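You operate a simulated robot arm through the tools that you are given. There is no shell and no other tool. Be economical: measure what you need, move in short steps, check, and stop when the job is done.

Carry out the task below with a simulated robot arm. There is one attempt and no reset: what you move stays moved.

JOB
Stand the spacer ring with the smallest size on its label from the parts mat beside the small coil of scrap strip. It goes on the side that lies toward x -1.0, y +0.0 (a direction in the base frame), with about 3 cm between them.
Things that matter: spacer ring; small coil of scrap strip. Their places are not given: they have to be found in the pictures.

Only the result counts: the job must be done as asked and must still hold three seconds after the hand-in. Knocking over, shifting, dropping, spilling or breaking anything else fails it.

ROBOT AND FRAMES
A 6-joint arm with a two-finger parallel gripper, fixed in place. Base frame: the origin is at the foot of the arm, x ahead of it, y to its left, z up; the work surface is at about z = 800. Lengths are in mm, angles in rad, forces in N, time in s.
With the tool pointing down near the work surface it reaches from about 260 to 680 mm from the base axis. Its first joint turns from -1.152 to 1.152 rad. Payload 2.9 kg.
Tool frame: the origin (TCP) lies between the finger pads and is the grasp point; the fingertips stand 30 mm ahead of it; z points along the fingers, y is the line along which they close. The gripper opens to 110 mm. The fingers are 20 mm wide and 10 mm thick; the gripper's body (48 by 112 mm) begins 55 mm behind the TCP.
Orientation is that of the tool frame in the base frame, as [roll, pitch, yaw] about the fixed x, y, z axes, in that order (R = Rz(yaw) Ry(pitch) Rx(roll)). With the fingers straight down and closing along the base's y, the tool's x points along the base's -x, its y along +y and its z along -z.

CONTROLS
- The arm moves only by the tool send_rows. Its argument "targets" is one flat list of numbers, 6 for each row, row after row: the shift along the tool's x, y, z in units of 20 mm (1.0 is 20 mm), then the turn, a rotation vector about the tool's x, y, z in units of 4 degrees (1.0 is 4 degrees). In form: [tx, ty, tz, ax, ay, az, tx, ty, tz, ax, ay, az, ...]. A call has 1 to 12 rows; each row shifts and turns the commanded pose from where the row before left it, along the tool's axes as they then stand. "hand" is the finger opening in m, from 0 to 0.11, set as the call begins (left out, the last holds). A call with a number of a shift or a turn outside -1 to 1 is refused whole. Rows are played at 5 a second. More than 50 mm and 0.15 rad between two rows, or a gripper value outside its range, and nothing of the call is played. Where a pose cannot be reached the arm comes as near as it can. A force on the tool above 40 N (or 10 N above the force at the start of the call, whichever is more), or a blocked arm, ends the call early, and 0.2 s more pass. The fingers move at their own pace (about 108 mm/s each) and stop on an object; they squeeze with about 40 N. The grip force told is the motor's: it shows also when the fingers shut on nothing. Time passes only in rows, and 0.2 s behind the last, so rows that do not move let the fingers close. It gives the time, the measured TCP pose, the force on the tool (base axes), the opening and the grip force at its end, in the units of the frame above (readings bear some noise), and new pictures: "show" is both (left out), scene, wrist or none.
- Cameras (640 x 400 px; columns grow to the right, rows downward): "scene" is fixed at [62.5, 417.9, 1391.8]; the picture's right is [-0.90, -0.45, 0.00], its down [-0.22, 0.45, -0.86] and it looks along [0.39, -0.77, -0.50] (base axes); focal length 340 px, centre (320, 200). "wrist" rides on the gripper at [72, 17, -103] in the tool frame; the picture's right is [-0.23, 0.97, 0.00], its down [-0.76, -0.18, -0.62] and it looks along [-0.61, -0.14, 0.78] (tool axes); focal length 222 px, centre (320, 200).
- measure_at(camera, pixels): for up to 12 pixels [column, row] of the newest picture of that camera ("zoom" is the newest enlarged one), the place [x, y, z] in the base frame of the surface seen there, good to about 3 mm. No time passes.
- close_up(camera, box): a new picture of the part [left, top, right, bottom] of that camera's present view, enlarged. No time passes.
- job_done(): hands the job in; it is judged then, once.

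Keep the steps short. Do not move on a guess: measure, check each grasp and each placing, and mend mistakes. In all there are 60 turns and 170 pictures (those below and enlarged ones count). Leave the gripper open and the arm clear of the work at the hand-in unless told otherwise, and finish with a single line.

The tools are called after "Request:" as name(argument=value, ...) on one line, values as JSON. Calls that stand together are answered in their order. send_rows: Moves the arm, as the interface text tells. Its arguments: {"type":"object","properties":{"targets":{"type":"array"},"hand":{"type":"number"},"show":{"type":"string","enum":["both","scene","wrist","none"]}},"required":["targets"]} The other tools are called the same way: measure_at (camera, pixels) gives the place of the surface under pixels of a picture; close_up (camera, box) takes an enlarged picture of a part of a camera's view; job_done () hands the job in.

At the start:

```text
clock: 0.0
tool_pos: [520.4, -70.3, 1081.5]
tool_rot: [-3.141, 0.0, 3.141]
contact_force: [-0.3, 0.2, 0.3]
grip_width: 110.0
grip_force: 0.0
```

scene: 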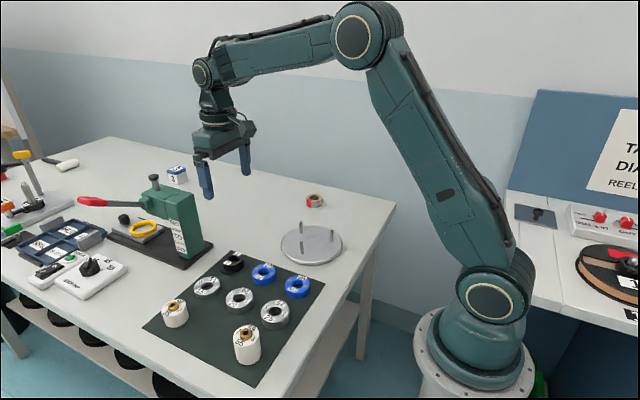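
wrist: 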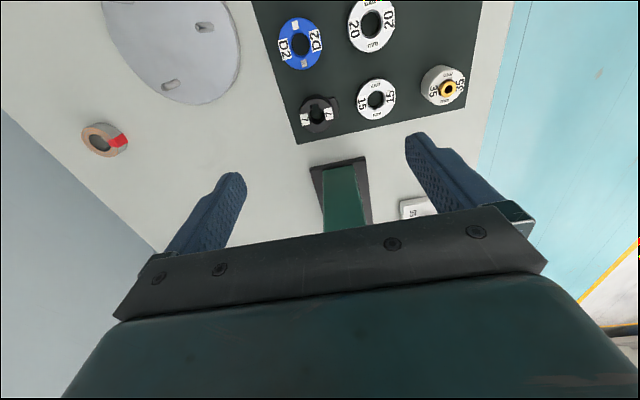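

I see a parts mat with labelled rings and a small coil near scene (315,200). I will enlarge both areas to read labels.

Request:
close_up(camera="scene", box=[140, 240, 330, 380])

Request:
close_up(camera="scene", box=[270, 180, 360, 270])

Request:
close_up(camera="wrist", box=[250, 0, 490, 150])

Request:
measure_at(camera="scene", pixels=[[233, 258], [207, 284], [264, 269], [298, 282], [239, 296], [274, 311], [174, 306], [246, 335], [315, 197], [313, 206], [312, 240], [232, 272]])

Request:
measure_at(camera="wrist", pixels=[[304, 114], [333, 114], [318, 100], [318, 130], [362, 100], [390, 100], [86, 138], [120, 142], [103, 125], [105, 156], [110, 160], [300, 145]])

```text
2.86 times, centred on (235, 310) of scene
```

zoom: 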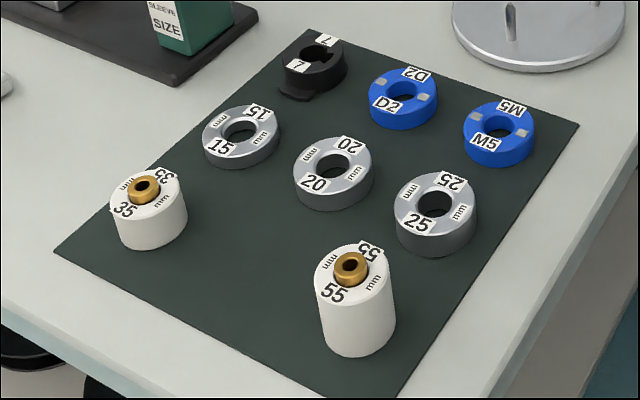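

```text
4.44 times, centred on (315, 225) of scene
```

zoom: 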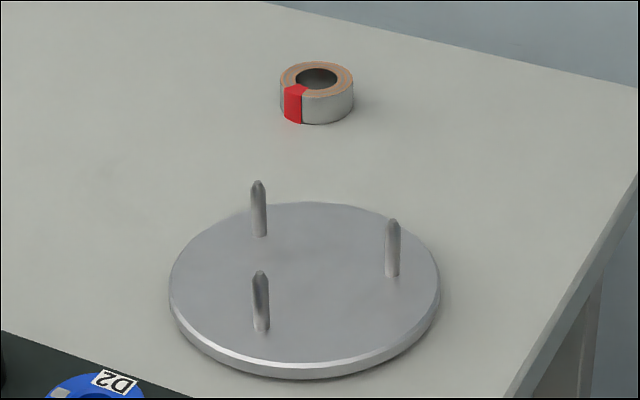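

```text
2.67 times, centred on (370, 75) of wrist
```

zoom: 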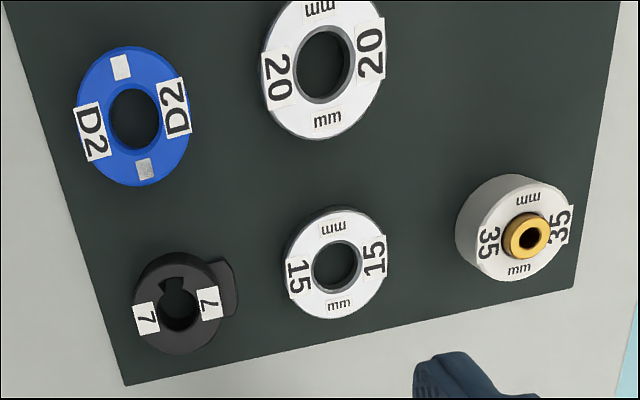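

```text
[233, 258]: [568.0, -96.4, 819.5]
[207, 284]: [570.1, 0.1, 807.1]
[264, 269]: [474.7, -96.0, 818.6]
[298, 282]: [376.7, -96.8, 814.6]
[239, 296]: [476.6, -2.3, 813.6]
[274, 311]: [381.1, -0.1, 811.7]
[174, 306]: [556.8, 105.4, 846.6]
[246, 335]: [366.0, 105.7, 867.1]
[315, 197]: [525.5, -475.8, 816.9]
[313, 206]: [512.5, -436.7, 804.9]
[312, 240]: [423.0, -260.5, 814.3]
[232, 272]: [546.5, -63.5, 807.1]
```

```text
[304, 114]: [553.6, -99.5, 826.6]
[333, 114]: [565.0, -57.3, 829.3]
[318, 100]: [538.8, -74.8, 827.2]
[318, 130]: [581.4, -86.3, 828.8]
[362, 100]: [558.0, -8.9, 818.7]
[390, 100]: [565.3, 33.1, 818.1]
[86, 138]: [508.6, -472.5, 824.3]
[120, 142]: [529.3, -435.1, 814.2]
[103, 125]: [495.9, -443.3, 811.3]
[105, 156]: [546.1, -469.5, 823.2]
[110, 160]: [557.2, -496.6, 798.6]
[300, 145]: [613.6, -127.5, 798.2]
```

The candidates read 7 (black, tab, no "mm"), 15, 20 and 25 mm (steel), 35 and 55 (white with brass), and D2 and M5 (blue). Before choosing, I'll read the other labels around the bench to tell which are spacer rings.

Request:
close_up(camera="scene", box=[505, 80, 640, 330])

Request:
close_up(camera="scene", box=[100, 160, 220, 270])

Request:
close_up(camera="scene", box=[0, 140, 140, 300])

Request:
close_up(camera="wrist", box=[290, 85, 350, 140])

Request:
close_up(camera="scene", box=[215, 245, 255, 280])

```text
1.60 times, centred on (572, 205) of scene
```

zoom: 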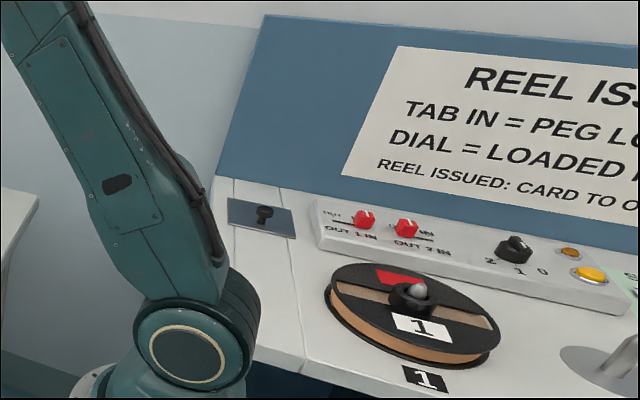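

```text
3.64 times, centred on (160, 215) of scene
```

zoom: 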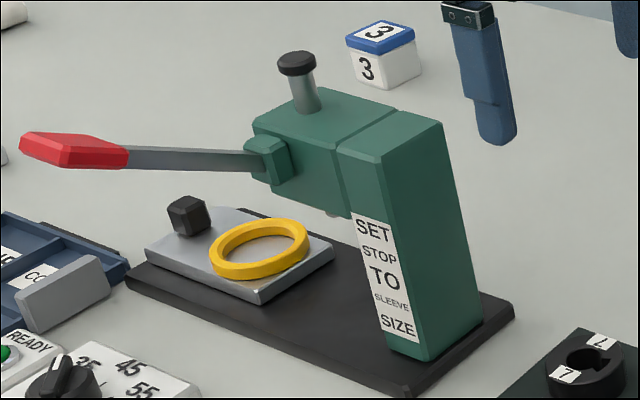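

```text
2.50 times, centred on (70, 220) of scene
```

zoom: 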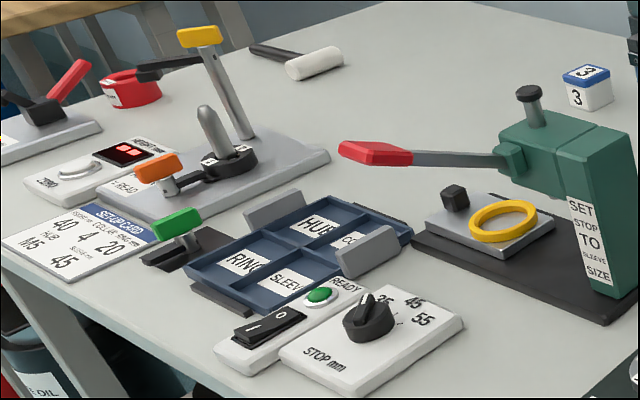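

```text
7.27 times, centred on (320, 112) of wrist
```

zoom: 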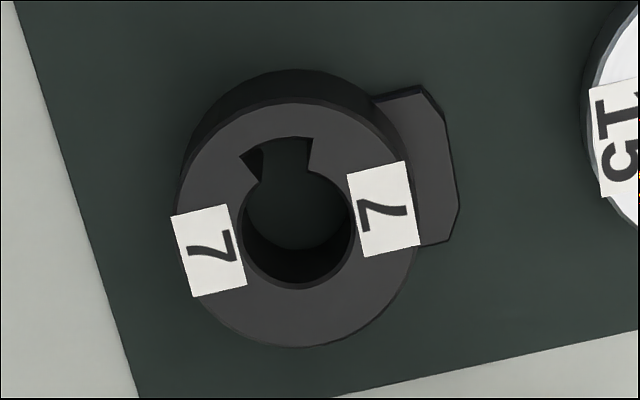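

```text
11.43 times, centred on (235, 262) of scene
```

zoom: 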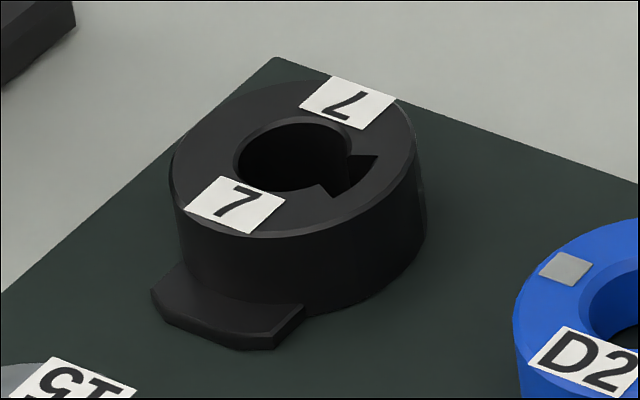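

The tray compartments (RING, SLEEVE, HUB, COLLAR) and the setup card show that the steel "mm" pieces are the rings and the black 7 is a collar. I'll check the card and measure the 15 ring, the press and the coil precisely.

Request:
close_up(camera="scene", box=[0, 210, 110, 280])

Request:
measure_at(camera="wrist", pixels=[[375, 82], [375, 117], [357, 96], [394, 103], [360, 108], [391, 88], [340, 180], [340, 215], [330, 170], [82, 128], [112, 128], [90, 148]])

Request:
measure_at(camera="scene", pixels=[[195, 287], [219, 282], [214, 277], [200, 293], [196, 205], [180, 225], [209, 243], [154, 178], [307, 199], [322, 202], [314, 194], [314, 209]])

Request:
close_up(camera="wrist", box=[70, 110, 140, 170])

```text
5.71 times, centred on (55, 245) of scene
```

zoom: 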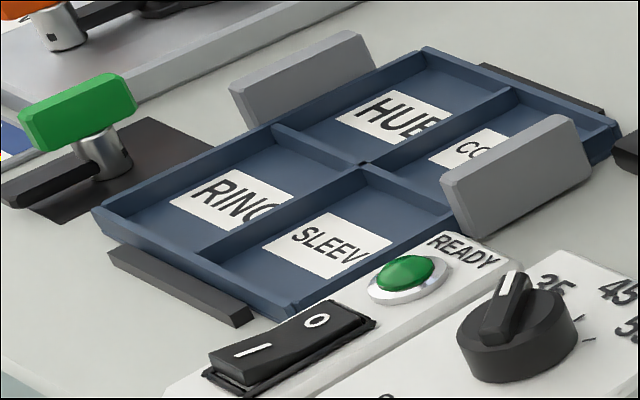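

```text
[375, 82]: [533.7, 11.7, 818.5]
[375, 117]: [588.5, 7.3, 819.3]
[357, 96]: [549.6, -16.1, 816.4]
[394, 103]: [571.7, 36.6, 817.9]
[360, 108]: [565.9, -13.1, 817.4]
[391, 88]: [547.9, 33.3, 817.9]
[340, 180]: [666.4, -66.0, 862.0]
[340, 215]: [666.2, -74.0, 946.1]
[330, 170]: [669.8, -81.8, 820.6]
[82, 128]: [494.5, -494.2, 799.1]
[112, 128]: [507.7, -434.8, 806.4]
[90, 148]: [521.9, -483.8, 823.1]
```

```text
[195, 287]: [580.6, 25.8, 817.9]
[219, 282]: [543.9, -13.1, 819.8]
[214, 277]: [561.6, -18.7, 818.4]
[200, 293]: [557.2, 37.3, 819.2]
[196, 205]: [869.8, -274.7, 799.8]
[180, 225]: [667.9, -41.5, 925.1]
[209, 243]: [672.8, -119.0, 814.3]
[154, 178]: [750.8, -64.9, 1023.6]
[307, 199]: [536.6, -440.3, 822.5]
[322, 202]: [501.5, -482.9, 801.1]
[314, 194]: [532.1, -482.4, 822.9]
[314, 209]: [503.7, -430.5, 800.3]
```

```text
6.67 times, centred on (105, 140) of wrist
```

zoom: 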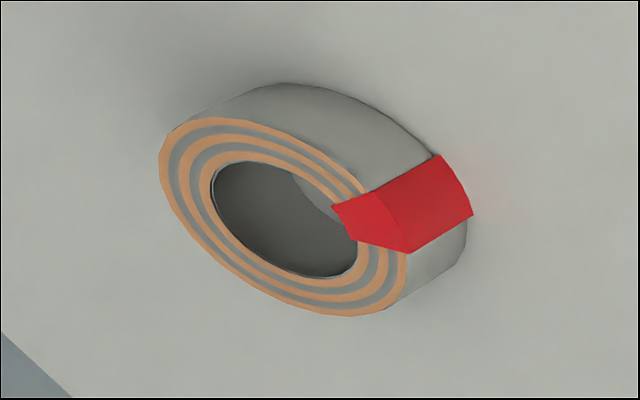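

The target is the 15 mm ring, centred about (562, 10), radius about 27.5, top z about 818. I'll move above it and go down partway to check alignment.

Request:
send_rows(targets=[-0.416, 0.803, 0, 0, 0, 0, -0.416, 0.803, 0, 0, 0, 0, -0.416, 0.803, 0, 0, 0, 0, -0.416, 0.803, 0, 0, 0, 0, -0.416, 0.803, 0, 0, 0, 0, 0, 0, 1, 0, 0, 0, 0, 0, 1, 0, 0, 0, 0, 0, 1, 0, 0, 0, 0, 0, 1, 0, 0, 0, 0, 0, 1, 0, 0, 0, 0, 0, 1, 0, 0, 0], hand=0.076)

```text
clock: 2.4
tool_pos: [562.6, 9.8, 960.3]
tool_rot: [3.14, -0.002, -3.141]
contact_force: [0.7, 0.7, 0.7]
grip_width: 76.0
grip_force: 0.0
```

scene: 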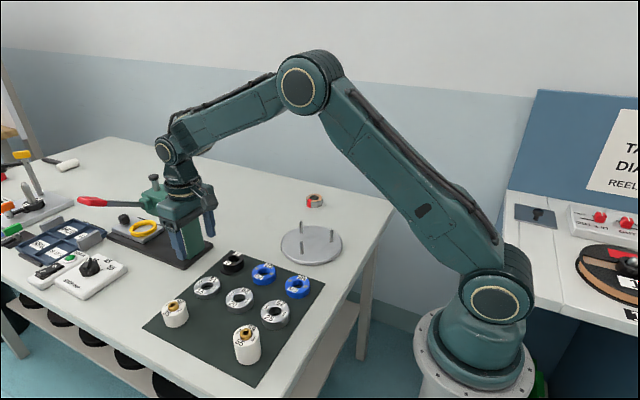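
wrist: 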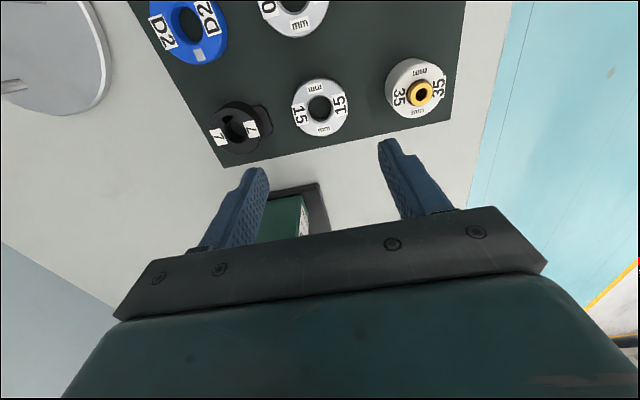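

I'll remeasure the ring from closer up and check press clearance.

Request:
measure_at(camera="wrist", pixels=[[294, 108], [345, 103], [317, 80], [322, 134], [257, 130], [266, 115], [270, 128], [295, 205], [310, 205], [388, 95], [404, 116], [319, 106]])

Request:
close_up(camera="wrist", box=[200, 50, 450, 210])

```text
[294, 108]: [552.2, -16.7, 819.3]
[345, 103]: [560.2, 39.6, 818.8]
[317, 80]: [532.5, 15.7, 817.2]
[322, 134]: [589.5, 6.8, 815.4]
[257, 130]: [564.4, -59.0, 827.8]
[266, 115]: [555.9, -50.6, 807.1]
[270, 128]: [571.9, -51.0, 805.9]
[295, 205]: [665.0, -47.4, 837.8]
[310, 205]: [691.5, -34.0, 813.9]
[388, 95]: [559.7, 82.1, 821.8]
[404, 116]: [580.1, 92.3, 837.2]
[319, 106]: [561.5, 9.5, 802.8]
```

```text
2.50 times, centred on (325, 130) of wrist
```

zoom: 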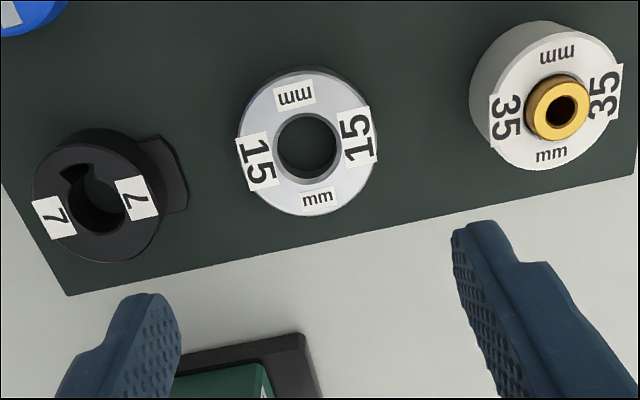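

Ring centre is (561, 11), radius about 28. The collar tab reaches about y = -46, so I'll narrow the opening to 68 mm, shift y by 1 mm and go down to TCP z about 840.

Request:
send_rows(targets=[0.07, 0.06, 1, 0, 0, 0, 0, 0, 1, 0, 0, 0, 0, 0, 1, 0, 0, 0, 0, 0, 1, 0, 0, 0, 0, 0, 1, 0, 0, 0, 0, 0, 1, 0, 0, 0, 0, 0, 0, 0, 0, 0], hand=0.068)

```text
clock: 4.0
tool_pos: [560.4, 9.7, 840.0]
tool_rot: [3.141, 0.001, 3.14]
contact_force: [-0.7, -0.4, 0.4]
grip_width: 67.9
grip_force: 0.0
```

scene: 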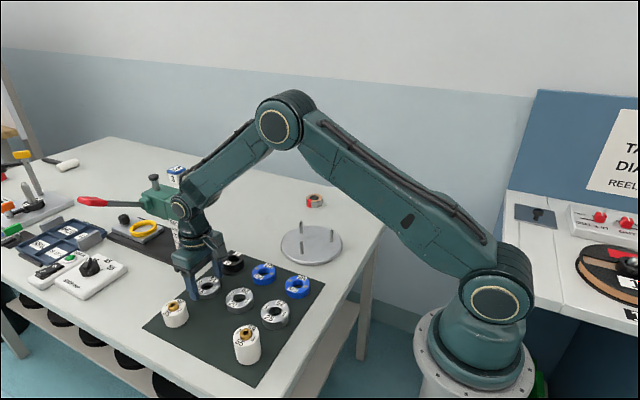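
wrist: 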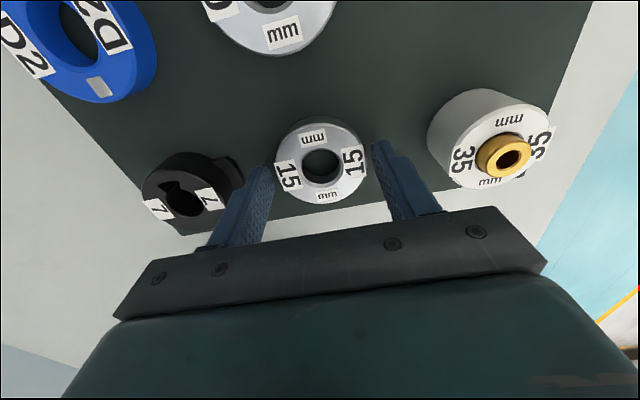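

The fingers straddle the ring. I'll lower 5 mm, then close.

Request:
send_rows(targets=[0, 0.03, 0.25, 0, 0, 0], show="none")

Request:
send_rows(targets=[0, 0, 0, 0, 0, 0, 0, 0, 0, 0, 0, 0, 0, 0, 0, 0, 0, 0, 0, 0, 0, 0, 0, 0], hand=0.04)

```text
clock: 4.4
tool_pos: [560.5, 10.5, 836.3]
tool_rot: [3.141, 0.0, 3.141]
contact_force: [-0.5, 0.5, -0.6]
grip_width: 67.9
grip_force: 0.0
```

```text
clock: 5.4
tool_pos: [559.2, 9.8, 836.5]
tool_rot: [3.14, 0.001, -3.141]
contact_force: [0.9, -0.4, -0.5]
grip_width: 58.5
grip_force: 39.9
```

scene: 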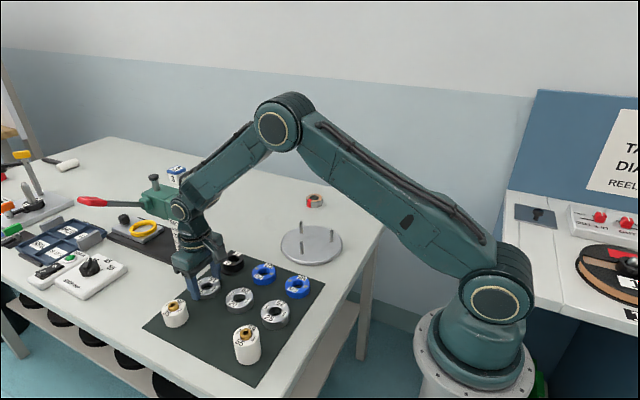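
wrist: 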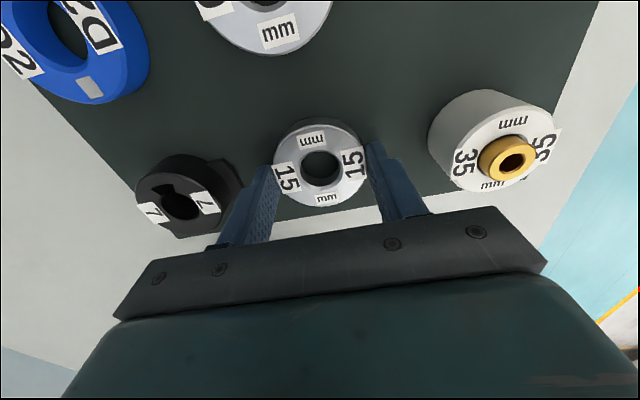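

Gripped at 58.5 mm with 40 N. I'll lift straight up and check.

Request:
send_rows(targets=[0, 0, -0.5, 0, 0, 0, 0, 0, -1, 0, 0, 0, 0, 0, -1, 0, 0, 0, 0, 0, -1, 0, 0, 0, 0, 0, -1, 0, 0, 0, 0, 0, -1, 0, 0, 0, 0, 0, -1, 0, 0, 0])

```text
clock: 7.0
tool_pos: [560.8, 13.0, 966.6]
tool_rot: [-3.141, -0.001, -3.141]
contact_force: [0.1, 0.9, -1.5]
grip_width: 58.6
grip_force: 40.2
```

scene: 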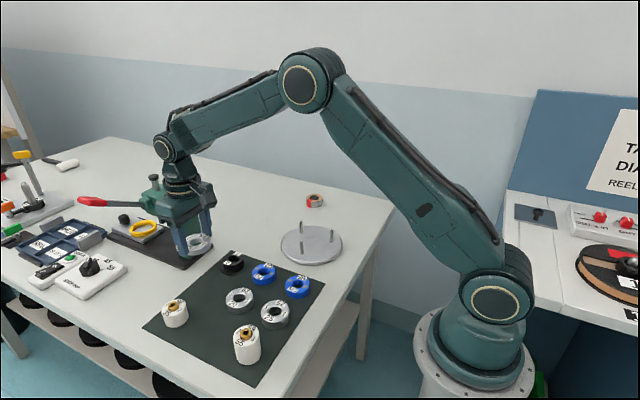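
wrist: 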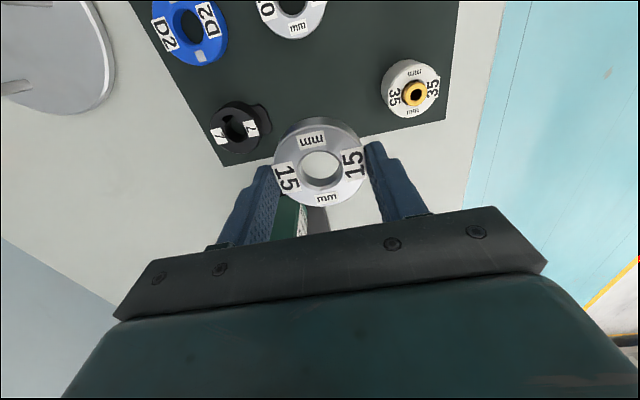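

Lifted with the ring level. I'll measure its position in the grip and start toward the coil side at this height.

Request:
measure_at(camera="wrist", pixels=[[312, 127], [325, 203], [279, 170], [362, 160]])

Request:
send_rows(targets=[0.25, -0.98, 0, 0, 0, 0, 0.25, -0.98, 0, 0, 0, 0, 0.25, -0.98, 0, 0, 0, 0, 0.25, -0.98, 0, 0, 0, 0, 0.25, -0.98, 0, 0, 0, 0, 0.25, -0.98, 0, 0, 0, 0, 0.25, -0.98, 0, 0, 0, 0, 0.25, -0.98, 0, 0, 0, 0, 0.25, -0.98, 0, 0, 0, 0, 0.25, -0.98, 0, 0, 0, 0, 0.25, -0.98, 0, 0, 0, 0, 0.25, -0.98, 0, 0, 0, 0])

```text
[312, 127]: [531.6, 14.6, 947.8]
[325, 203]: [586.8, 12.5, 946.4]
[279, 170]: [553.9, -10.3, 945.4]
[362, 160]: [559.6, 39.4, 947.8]
```

```text
clock: 9.6
tool_pos: [501.5, -224.5, 966.7]
tool_rot: [-3.141, -0.001, -3.141]
contact_force: [0.0, -1.2, -1.3]
grip_width: 58.5
grip_force: 40.2
```

scene: 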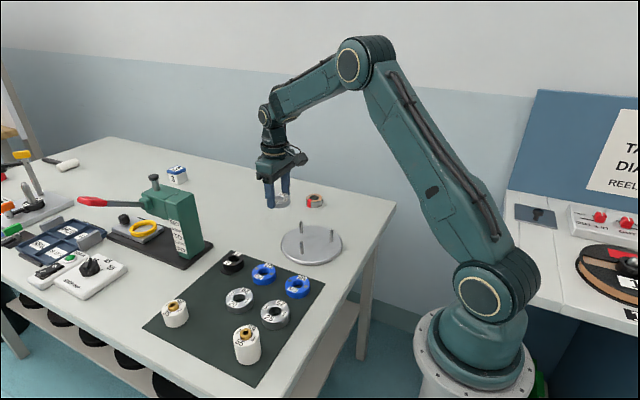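
wrist: 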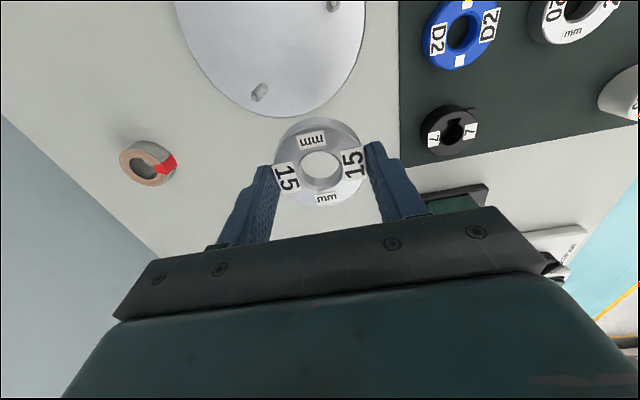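

Now I'll measure the coil from this nearer wrist view.

Request:
close_up(camera="wrist", box=[105, 130, 195, 195])

Request:
measure_at(camera="zoom", pixels=[[105, 190], [140, 270], [230, 345], [320, 378], [410, 385], [430, 320], [130, 155], [200, 150], [300, 200], [480, 250], [330, 80], [100, 330]])

```text
6.15 times, centred on (150, 162) of wrist
```

zoom: 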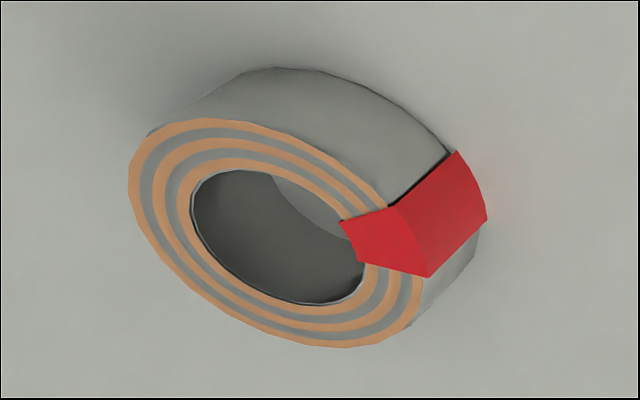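

```text
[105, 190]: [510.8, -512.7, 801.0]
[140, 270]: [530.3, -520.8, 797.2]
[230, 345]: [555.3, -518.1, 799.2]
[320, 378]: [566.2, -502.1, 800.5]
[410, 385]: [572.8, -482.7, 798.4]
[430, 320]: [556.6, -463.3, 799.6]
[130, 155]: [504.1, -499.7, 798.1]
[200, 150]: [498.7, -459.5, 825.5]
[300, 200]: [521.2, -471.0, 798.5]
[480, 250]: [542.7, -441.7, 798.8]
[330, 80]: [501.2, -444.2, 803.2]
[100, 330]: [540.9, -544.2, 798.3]
```

Request:
measure_at(camera="zoom", pixels=[[135, 185], [155, 138], [205, 122], [290, 138], [378, 205], [422, 285], [408, 325], [345, 344], [260, 318], [175, 260], [300, 165], [270, 300]])

```text
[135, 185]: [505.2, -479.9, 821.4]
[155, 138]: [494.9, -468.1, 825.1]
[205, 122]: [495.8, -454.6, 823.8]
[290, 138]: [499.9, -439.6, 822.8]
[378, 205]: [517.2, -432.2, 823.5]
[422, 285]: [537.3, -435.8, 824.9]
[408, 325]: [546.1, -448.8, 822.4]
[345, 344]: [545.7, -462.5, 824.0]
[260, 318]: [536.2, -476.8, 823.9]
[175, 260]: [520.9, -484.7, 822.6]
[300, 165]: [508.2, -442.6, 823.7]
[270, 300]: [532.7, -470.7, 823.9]
```

Coil centre is (521, -458), radius about 26.5. The ring has radius 29.2, so its centre belongs at x about 435.3, y = -458; with the 1.3 mm grip offset, TCP is about (436.5, -458). I'll travel there at height.

Request:
send_rows(targets=[0.271, -0.973, 0, 0, 0, 0, 0.271, -0.973, 0, 0, 0, 0, 0.271, -0.973, 0, 0, 0, 0, 0.271, -0.973, 0, 0, 0, 0, 0.271, -0.973, 0, 0, 0, 0, 0.271, -0.973, 0, 0, 0, 0, 0.271, -0.973, 0, 0, 0, 0, 0.271, -0.973, 0, 0, 0, 0, 0.271, -0.973, 0, 0, 0, 0, 0.271, -0.973, 0, 0, 0, 0, 0.271, -0.973, 0, 0, 0, 0, 0.271, -0.973, 0, 0, 0, 0])

```text
clock: 12.2
tool_pos: [435.7, -456.9, 967.8]
tool_rot: [-3.141, 0.0, 3.141]
contact_force: [-0.1, 0.4, -1.3]
grip_width: 58.6
grip_force: 40.0
```

scene: 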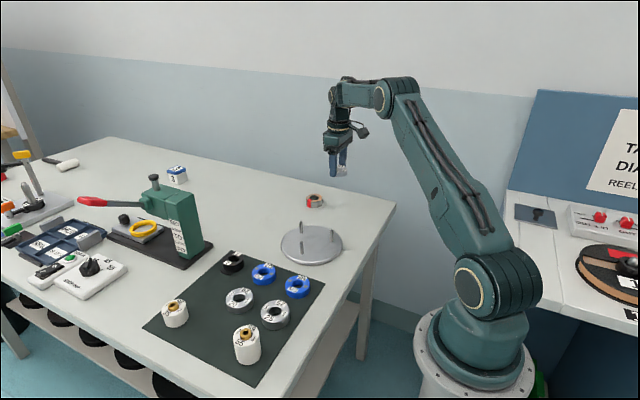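
wrist: 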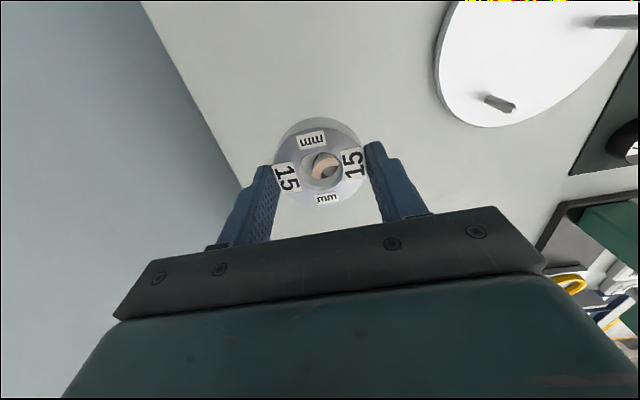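

In position. I'll descend to about z = 850 and check the table edge margin.

Request:
send_rows(targets=[0, -0.03, 1, 0, 0, 0, 0, 0, 1, 0, 0, 0, 0, 0, 1, 0, 0, 0, 0, 0, 1, 0, 0, 0, 0, 0, 1, 0, 0, 0, 0, 0, 0.8, 0, 0, 0, 0, 0, 0, 0, 0, 0])

Request:
measure_at(camera="scene", pixels=[[355, 192], [350, 196], [315, 197]])

Request:
close_up(camera="scene", box=[290, 150, 390, 240])

```text
clock: 13.8
tool_pos: [436.5, -457.3, 850.6]
tool_rot: [3.139, 0.001, -3.141]
contact_force: [0.4, 0.1, -1.1]
grip_width: 58.5
grip_force: 39.9
```

scene: 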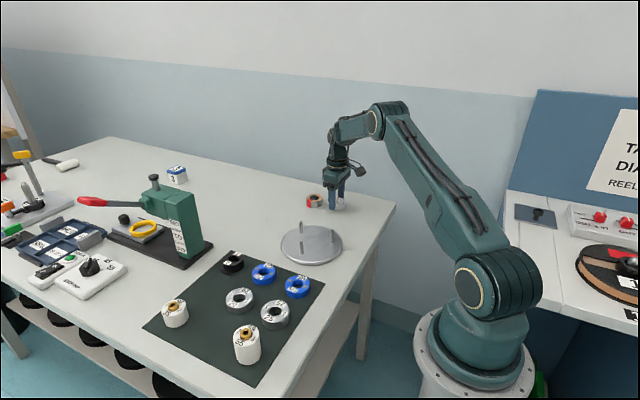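
wrist: 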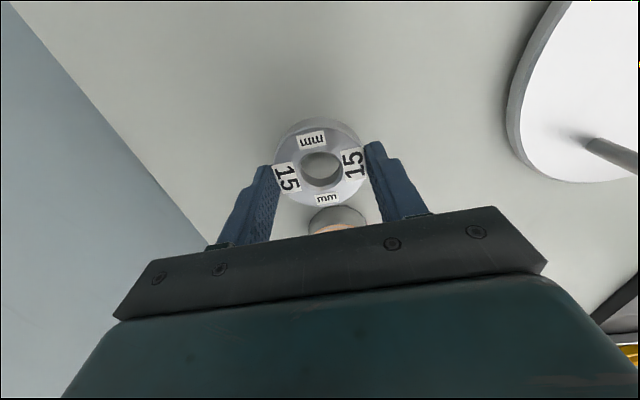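

```text
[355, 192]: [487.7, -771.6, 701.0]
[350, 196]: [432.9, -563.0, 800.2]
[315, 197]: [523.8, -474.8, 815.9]
```

```text
4.44 times, centred on (340, 195) of scene
```

zoom: 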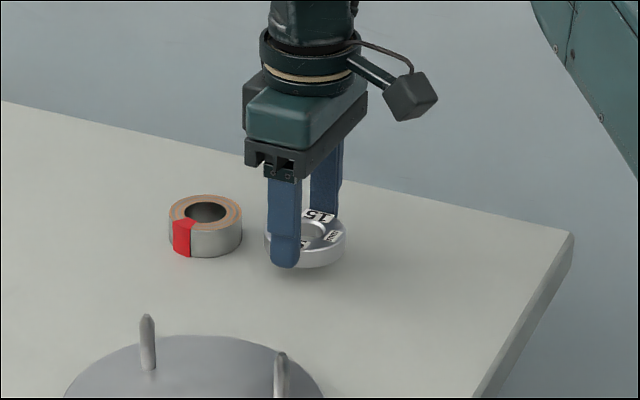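

Plenty of margin. I'll lower in small steps, watching the force; contact is expected near TCP z 834–835.

Request:
send_rows(targets=[0, 0, 0.3, 0, 0, 0, 0, 0, 0.3, 0, 0, 0, 0, 0, 0.1, 0, 0, 0], show="none")

Request:
send_rows(targets=[0, 0, 0.05, 0, 0, 0], show="none")

Request:
send_rows(targets=[0, 0, 0.05, 0, 0, 0], show="scene")

Request:
close_up(camera="scene", box=[300, 170, 370, 225])

```text
clock: 14.6
tool_pos: [436.6, -458.4, 837.4]
tool_rot: [3.141, 0.0, 3.139]
contact_force: [0.3, 0.2, -1.2]
grip_width: 58.7
grip_force: 40.6
```

```text
clock: 15.0
tool_pos: [436.5, -458.9, 835.3]
tool_rot: [-3.141, 0.0, 3.141]
contact_force: [1.3, 0.2, -1.2]
grip_width: 58.6
grip_force: 40.1
```

```text
clock: 15.4
tool_pos: [434.9, -458.5, 833.9]
tool_rot: [3.142, 0.002, -3.141]
contact_force: [0.1, 0.3, -0.7]
grip_width: 58.4
grip_force: 39.7
```

scene: 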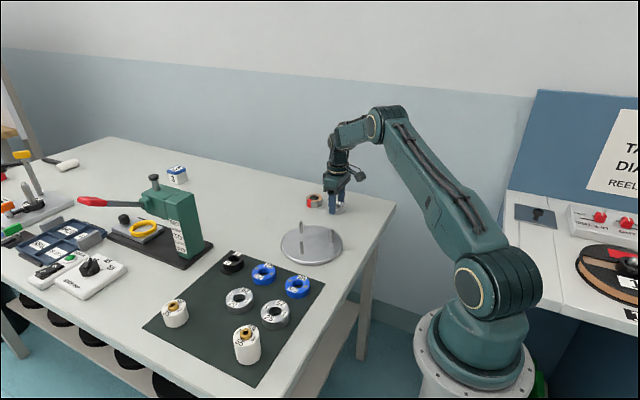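

```text
7.27 times, centred on (335, 198) of scene
```

zoom: 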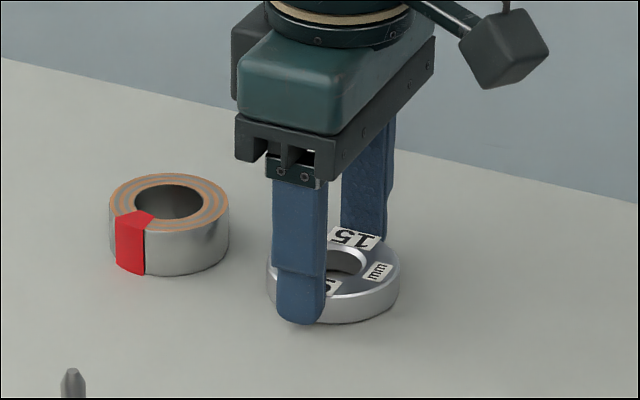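

No contact yet (force unchanged). I'll continue in 0.8 mm steps.

Request:
send_rows(targets=[0, 0, 0.04, 0, 0, 0, 0, 0, 0, 0, 0, 0], show="none")

Request:
send_rows(targets=[0, 0, 0.04, 0, 0, 0, 0, 0, 0, 0, 0, 0], show="none")

```text
clock: 16.0
tool_pos: [436.8, -458.2, 833.2]
tool_rot: [3.141, 0.0, -3.14]
contact_force: [-0.1, 0.6, 3.6]
grip_width: 58.5
grip_force: 40.0
```

```text
clock: 16.6
tool_pos: [436.8, -459.2, 833.6]
tool_rot: [-3.14, 0.001, -3.141]
contact_force: [-3.0, -0.2, 12.3]
grip_width: 58.7
grip_force: 40.4
```

Contact with the table (force rose to 12 N). I'll ease back 0.8 mm, then open slightly.

Request:
send_rows(targets=[0, 0, -0.04, 0, 0, 0, 0, 0, 0, 0, 0, 0], show="none")

Request:
send_rows(targets=[0, 0, 0, 0, 0, 0, 0, 0, 0, 0, 0, 0, 0, 0, 0, 0, 0, 0], hand=0.074)

```text
clock: 17.2
tool_pos: [435.9, -458.2, 833.6]
tool_rot: [-3.139, 0.002, 3.142]
contact_force: [1.0, -4.0, 7.6]
grip_width: 58.5
grip_force: 40.2
```

```text
clock: 18.0
tool_pos: [437.7, -458.2, 831.9]
tool_rot: [-3.141, 0.001, 3.141]
contact_force: [0.4, 0.7, 0.2]
grip_width: 73.8
grip_force: 0.1
```

scene: 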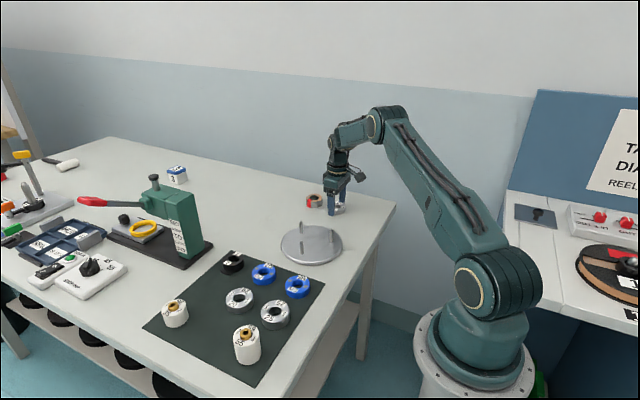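
wrist: 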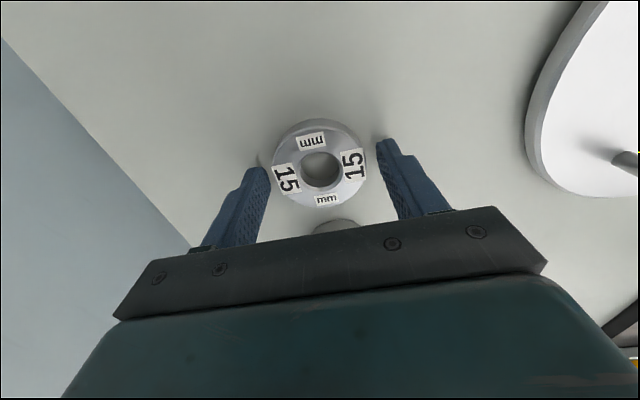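

The ring is released and free of the fingers. I'll rise straight up and then move back to get a clear view.

Request:
send_rows(targets=[0, 0, -0.5, 0, 0, 0, 0, 0, -1, 0, 0, 0, 0, 0, -1, 0, 0, 0, 0, 0, -1, 0, 0, 0, 0, 0, -1, 0, 0, 0, 0, 0, -1, 0, 0, 0, 0, 0, -1, 0, 0, 0, 0, 0, -1, 0, 0, 0, 0.5, 1, 0, 0, 0, 0, 0.5, 1, 0, 0, 0, 0, 0.5, 1, 0, 0, 0, 0, 0.5, 1, 0, 0, 0, 0])

Request:
close_up(camera="scene", box=[290, 170, 370, 230])

```text
clock: 20.6
tool_pos: [395.2, -378.6, 983.8]
tool_rot: [3.142, 0.001, 3.14]
contact_force: [-0.4, -0.3, -0.6]
grip_width: 74.0
grip_force: 0.1
```

scene: 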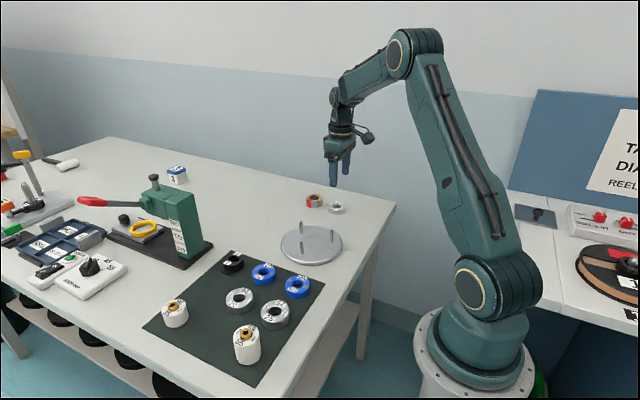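
wrist: 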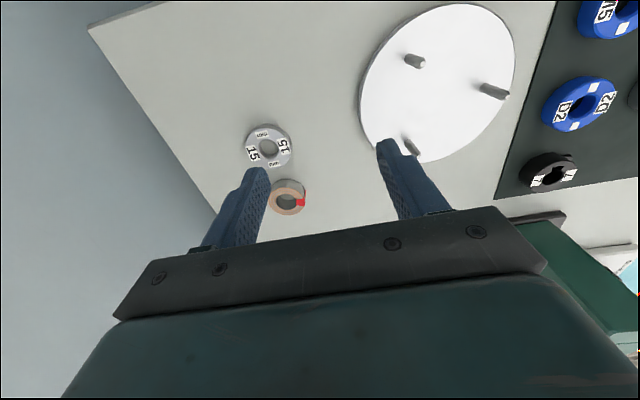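

```text
6.67 times, centred on (330, 200) of scene
```

zoom: 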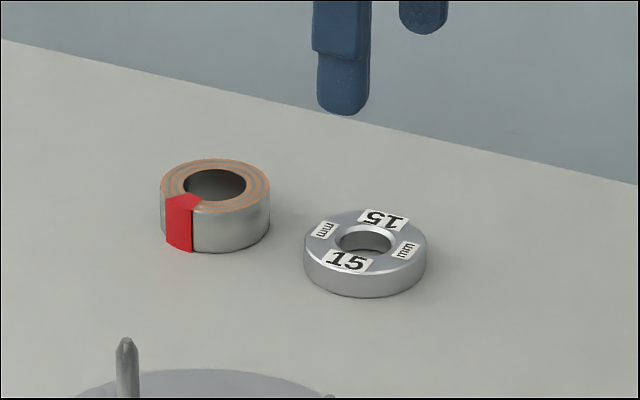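

The ring lies flat beside the coil. I'll measure both to verify the gap.

Request:
measure_at(camera="zoom", pixels=[[308, 245], [422, 245], [365, 212], [365, 276], [165, 182], [266, 190], [215, 162], [222, 211], [325, 220], [400, 264]])

Request:
measure_at(camera="wrist", pixels=[[247, 148], [291, 144], [266, 126], [271, 166]])

```text
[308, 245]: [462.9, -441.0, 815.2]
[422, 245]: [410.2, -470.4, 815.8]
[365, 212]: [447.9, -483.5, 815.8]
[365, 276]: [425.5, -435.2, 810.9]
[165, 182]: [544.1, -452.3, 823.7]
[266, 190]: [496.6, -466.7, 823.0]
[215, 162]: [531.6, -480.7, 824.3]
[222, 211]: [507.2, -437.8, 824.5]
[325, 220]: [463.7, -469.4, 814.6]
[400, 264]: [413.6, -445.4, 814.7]
```

```text
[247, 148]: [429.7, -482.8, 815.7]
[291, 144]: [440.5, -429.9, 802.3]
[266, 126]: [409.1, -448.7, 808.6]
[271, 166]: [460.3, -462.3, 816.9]
```

The ring is at about (437, -457) and the coil at (521, -459), unmoved. The gap is about 28–29 mm along -x, and both stand flat. The arm is clear and the gripper is open, so I'm handing in.

Request:
job_done()

```text
The job is handed in.
```

The 15 mm spacer ring lies flat beside the small coil of scrap strip, on its -x side, with a gap of about 28 mm.
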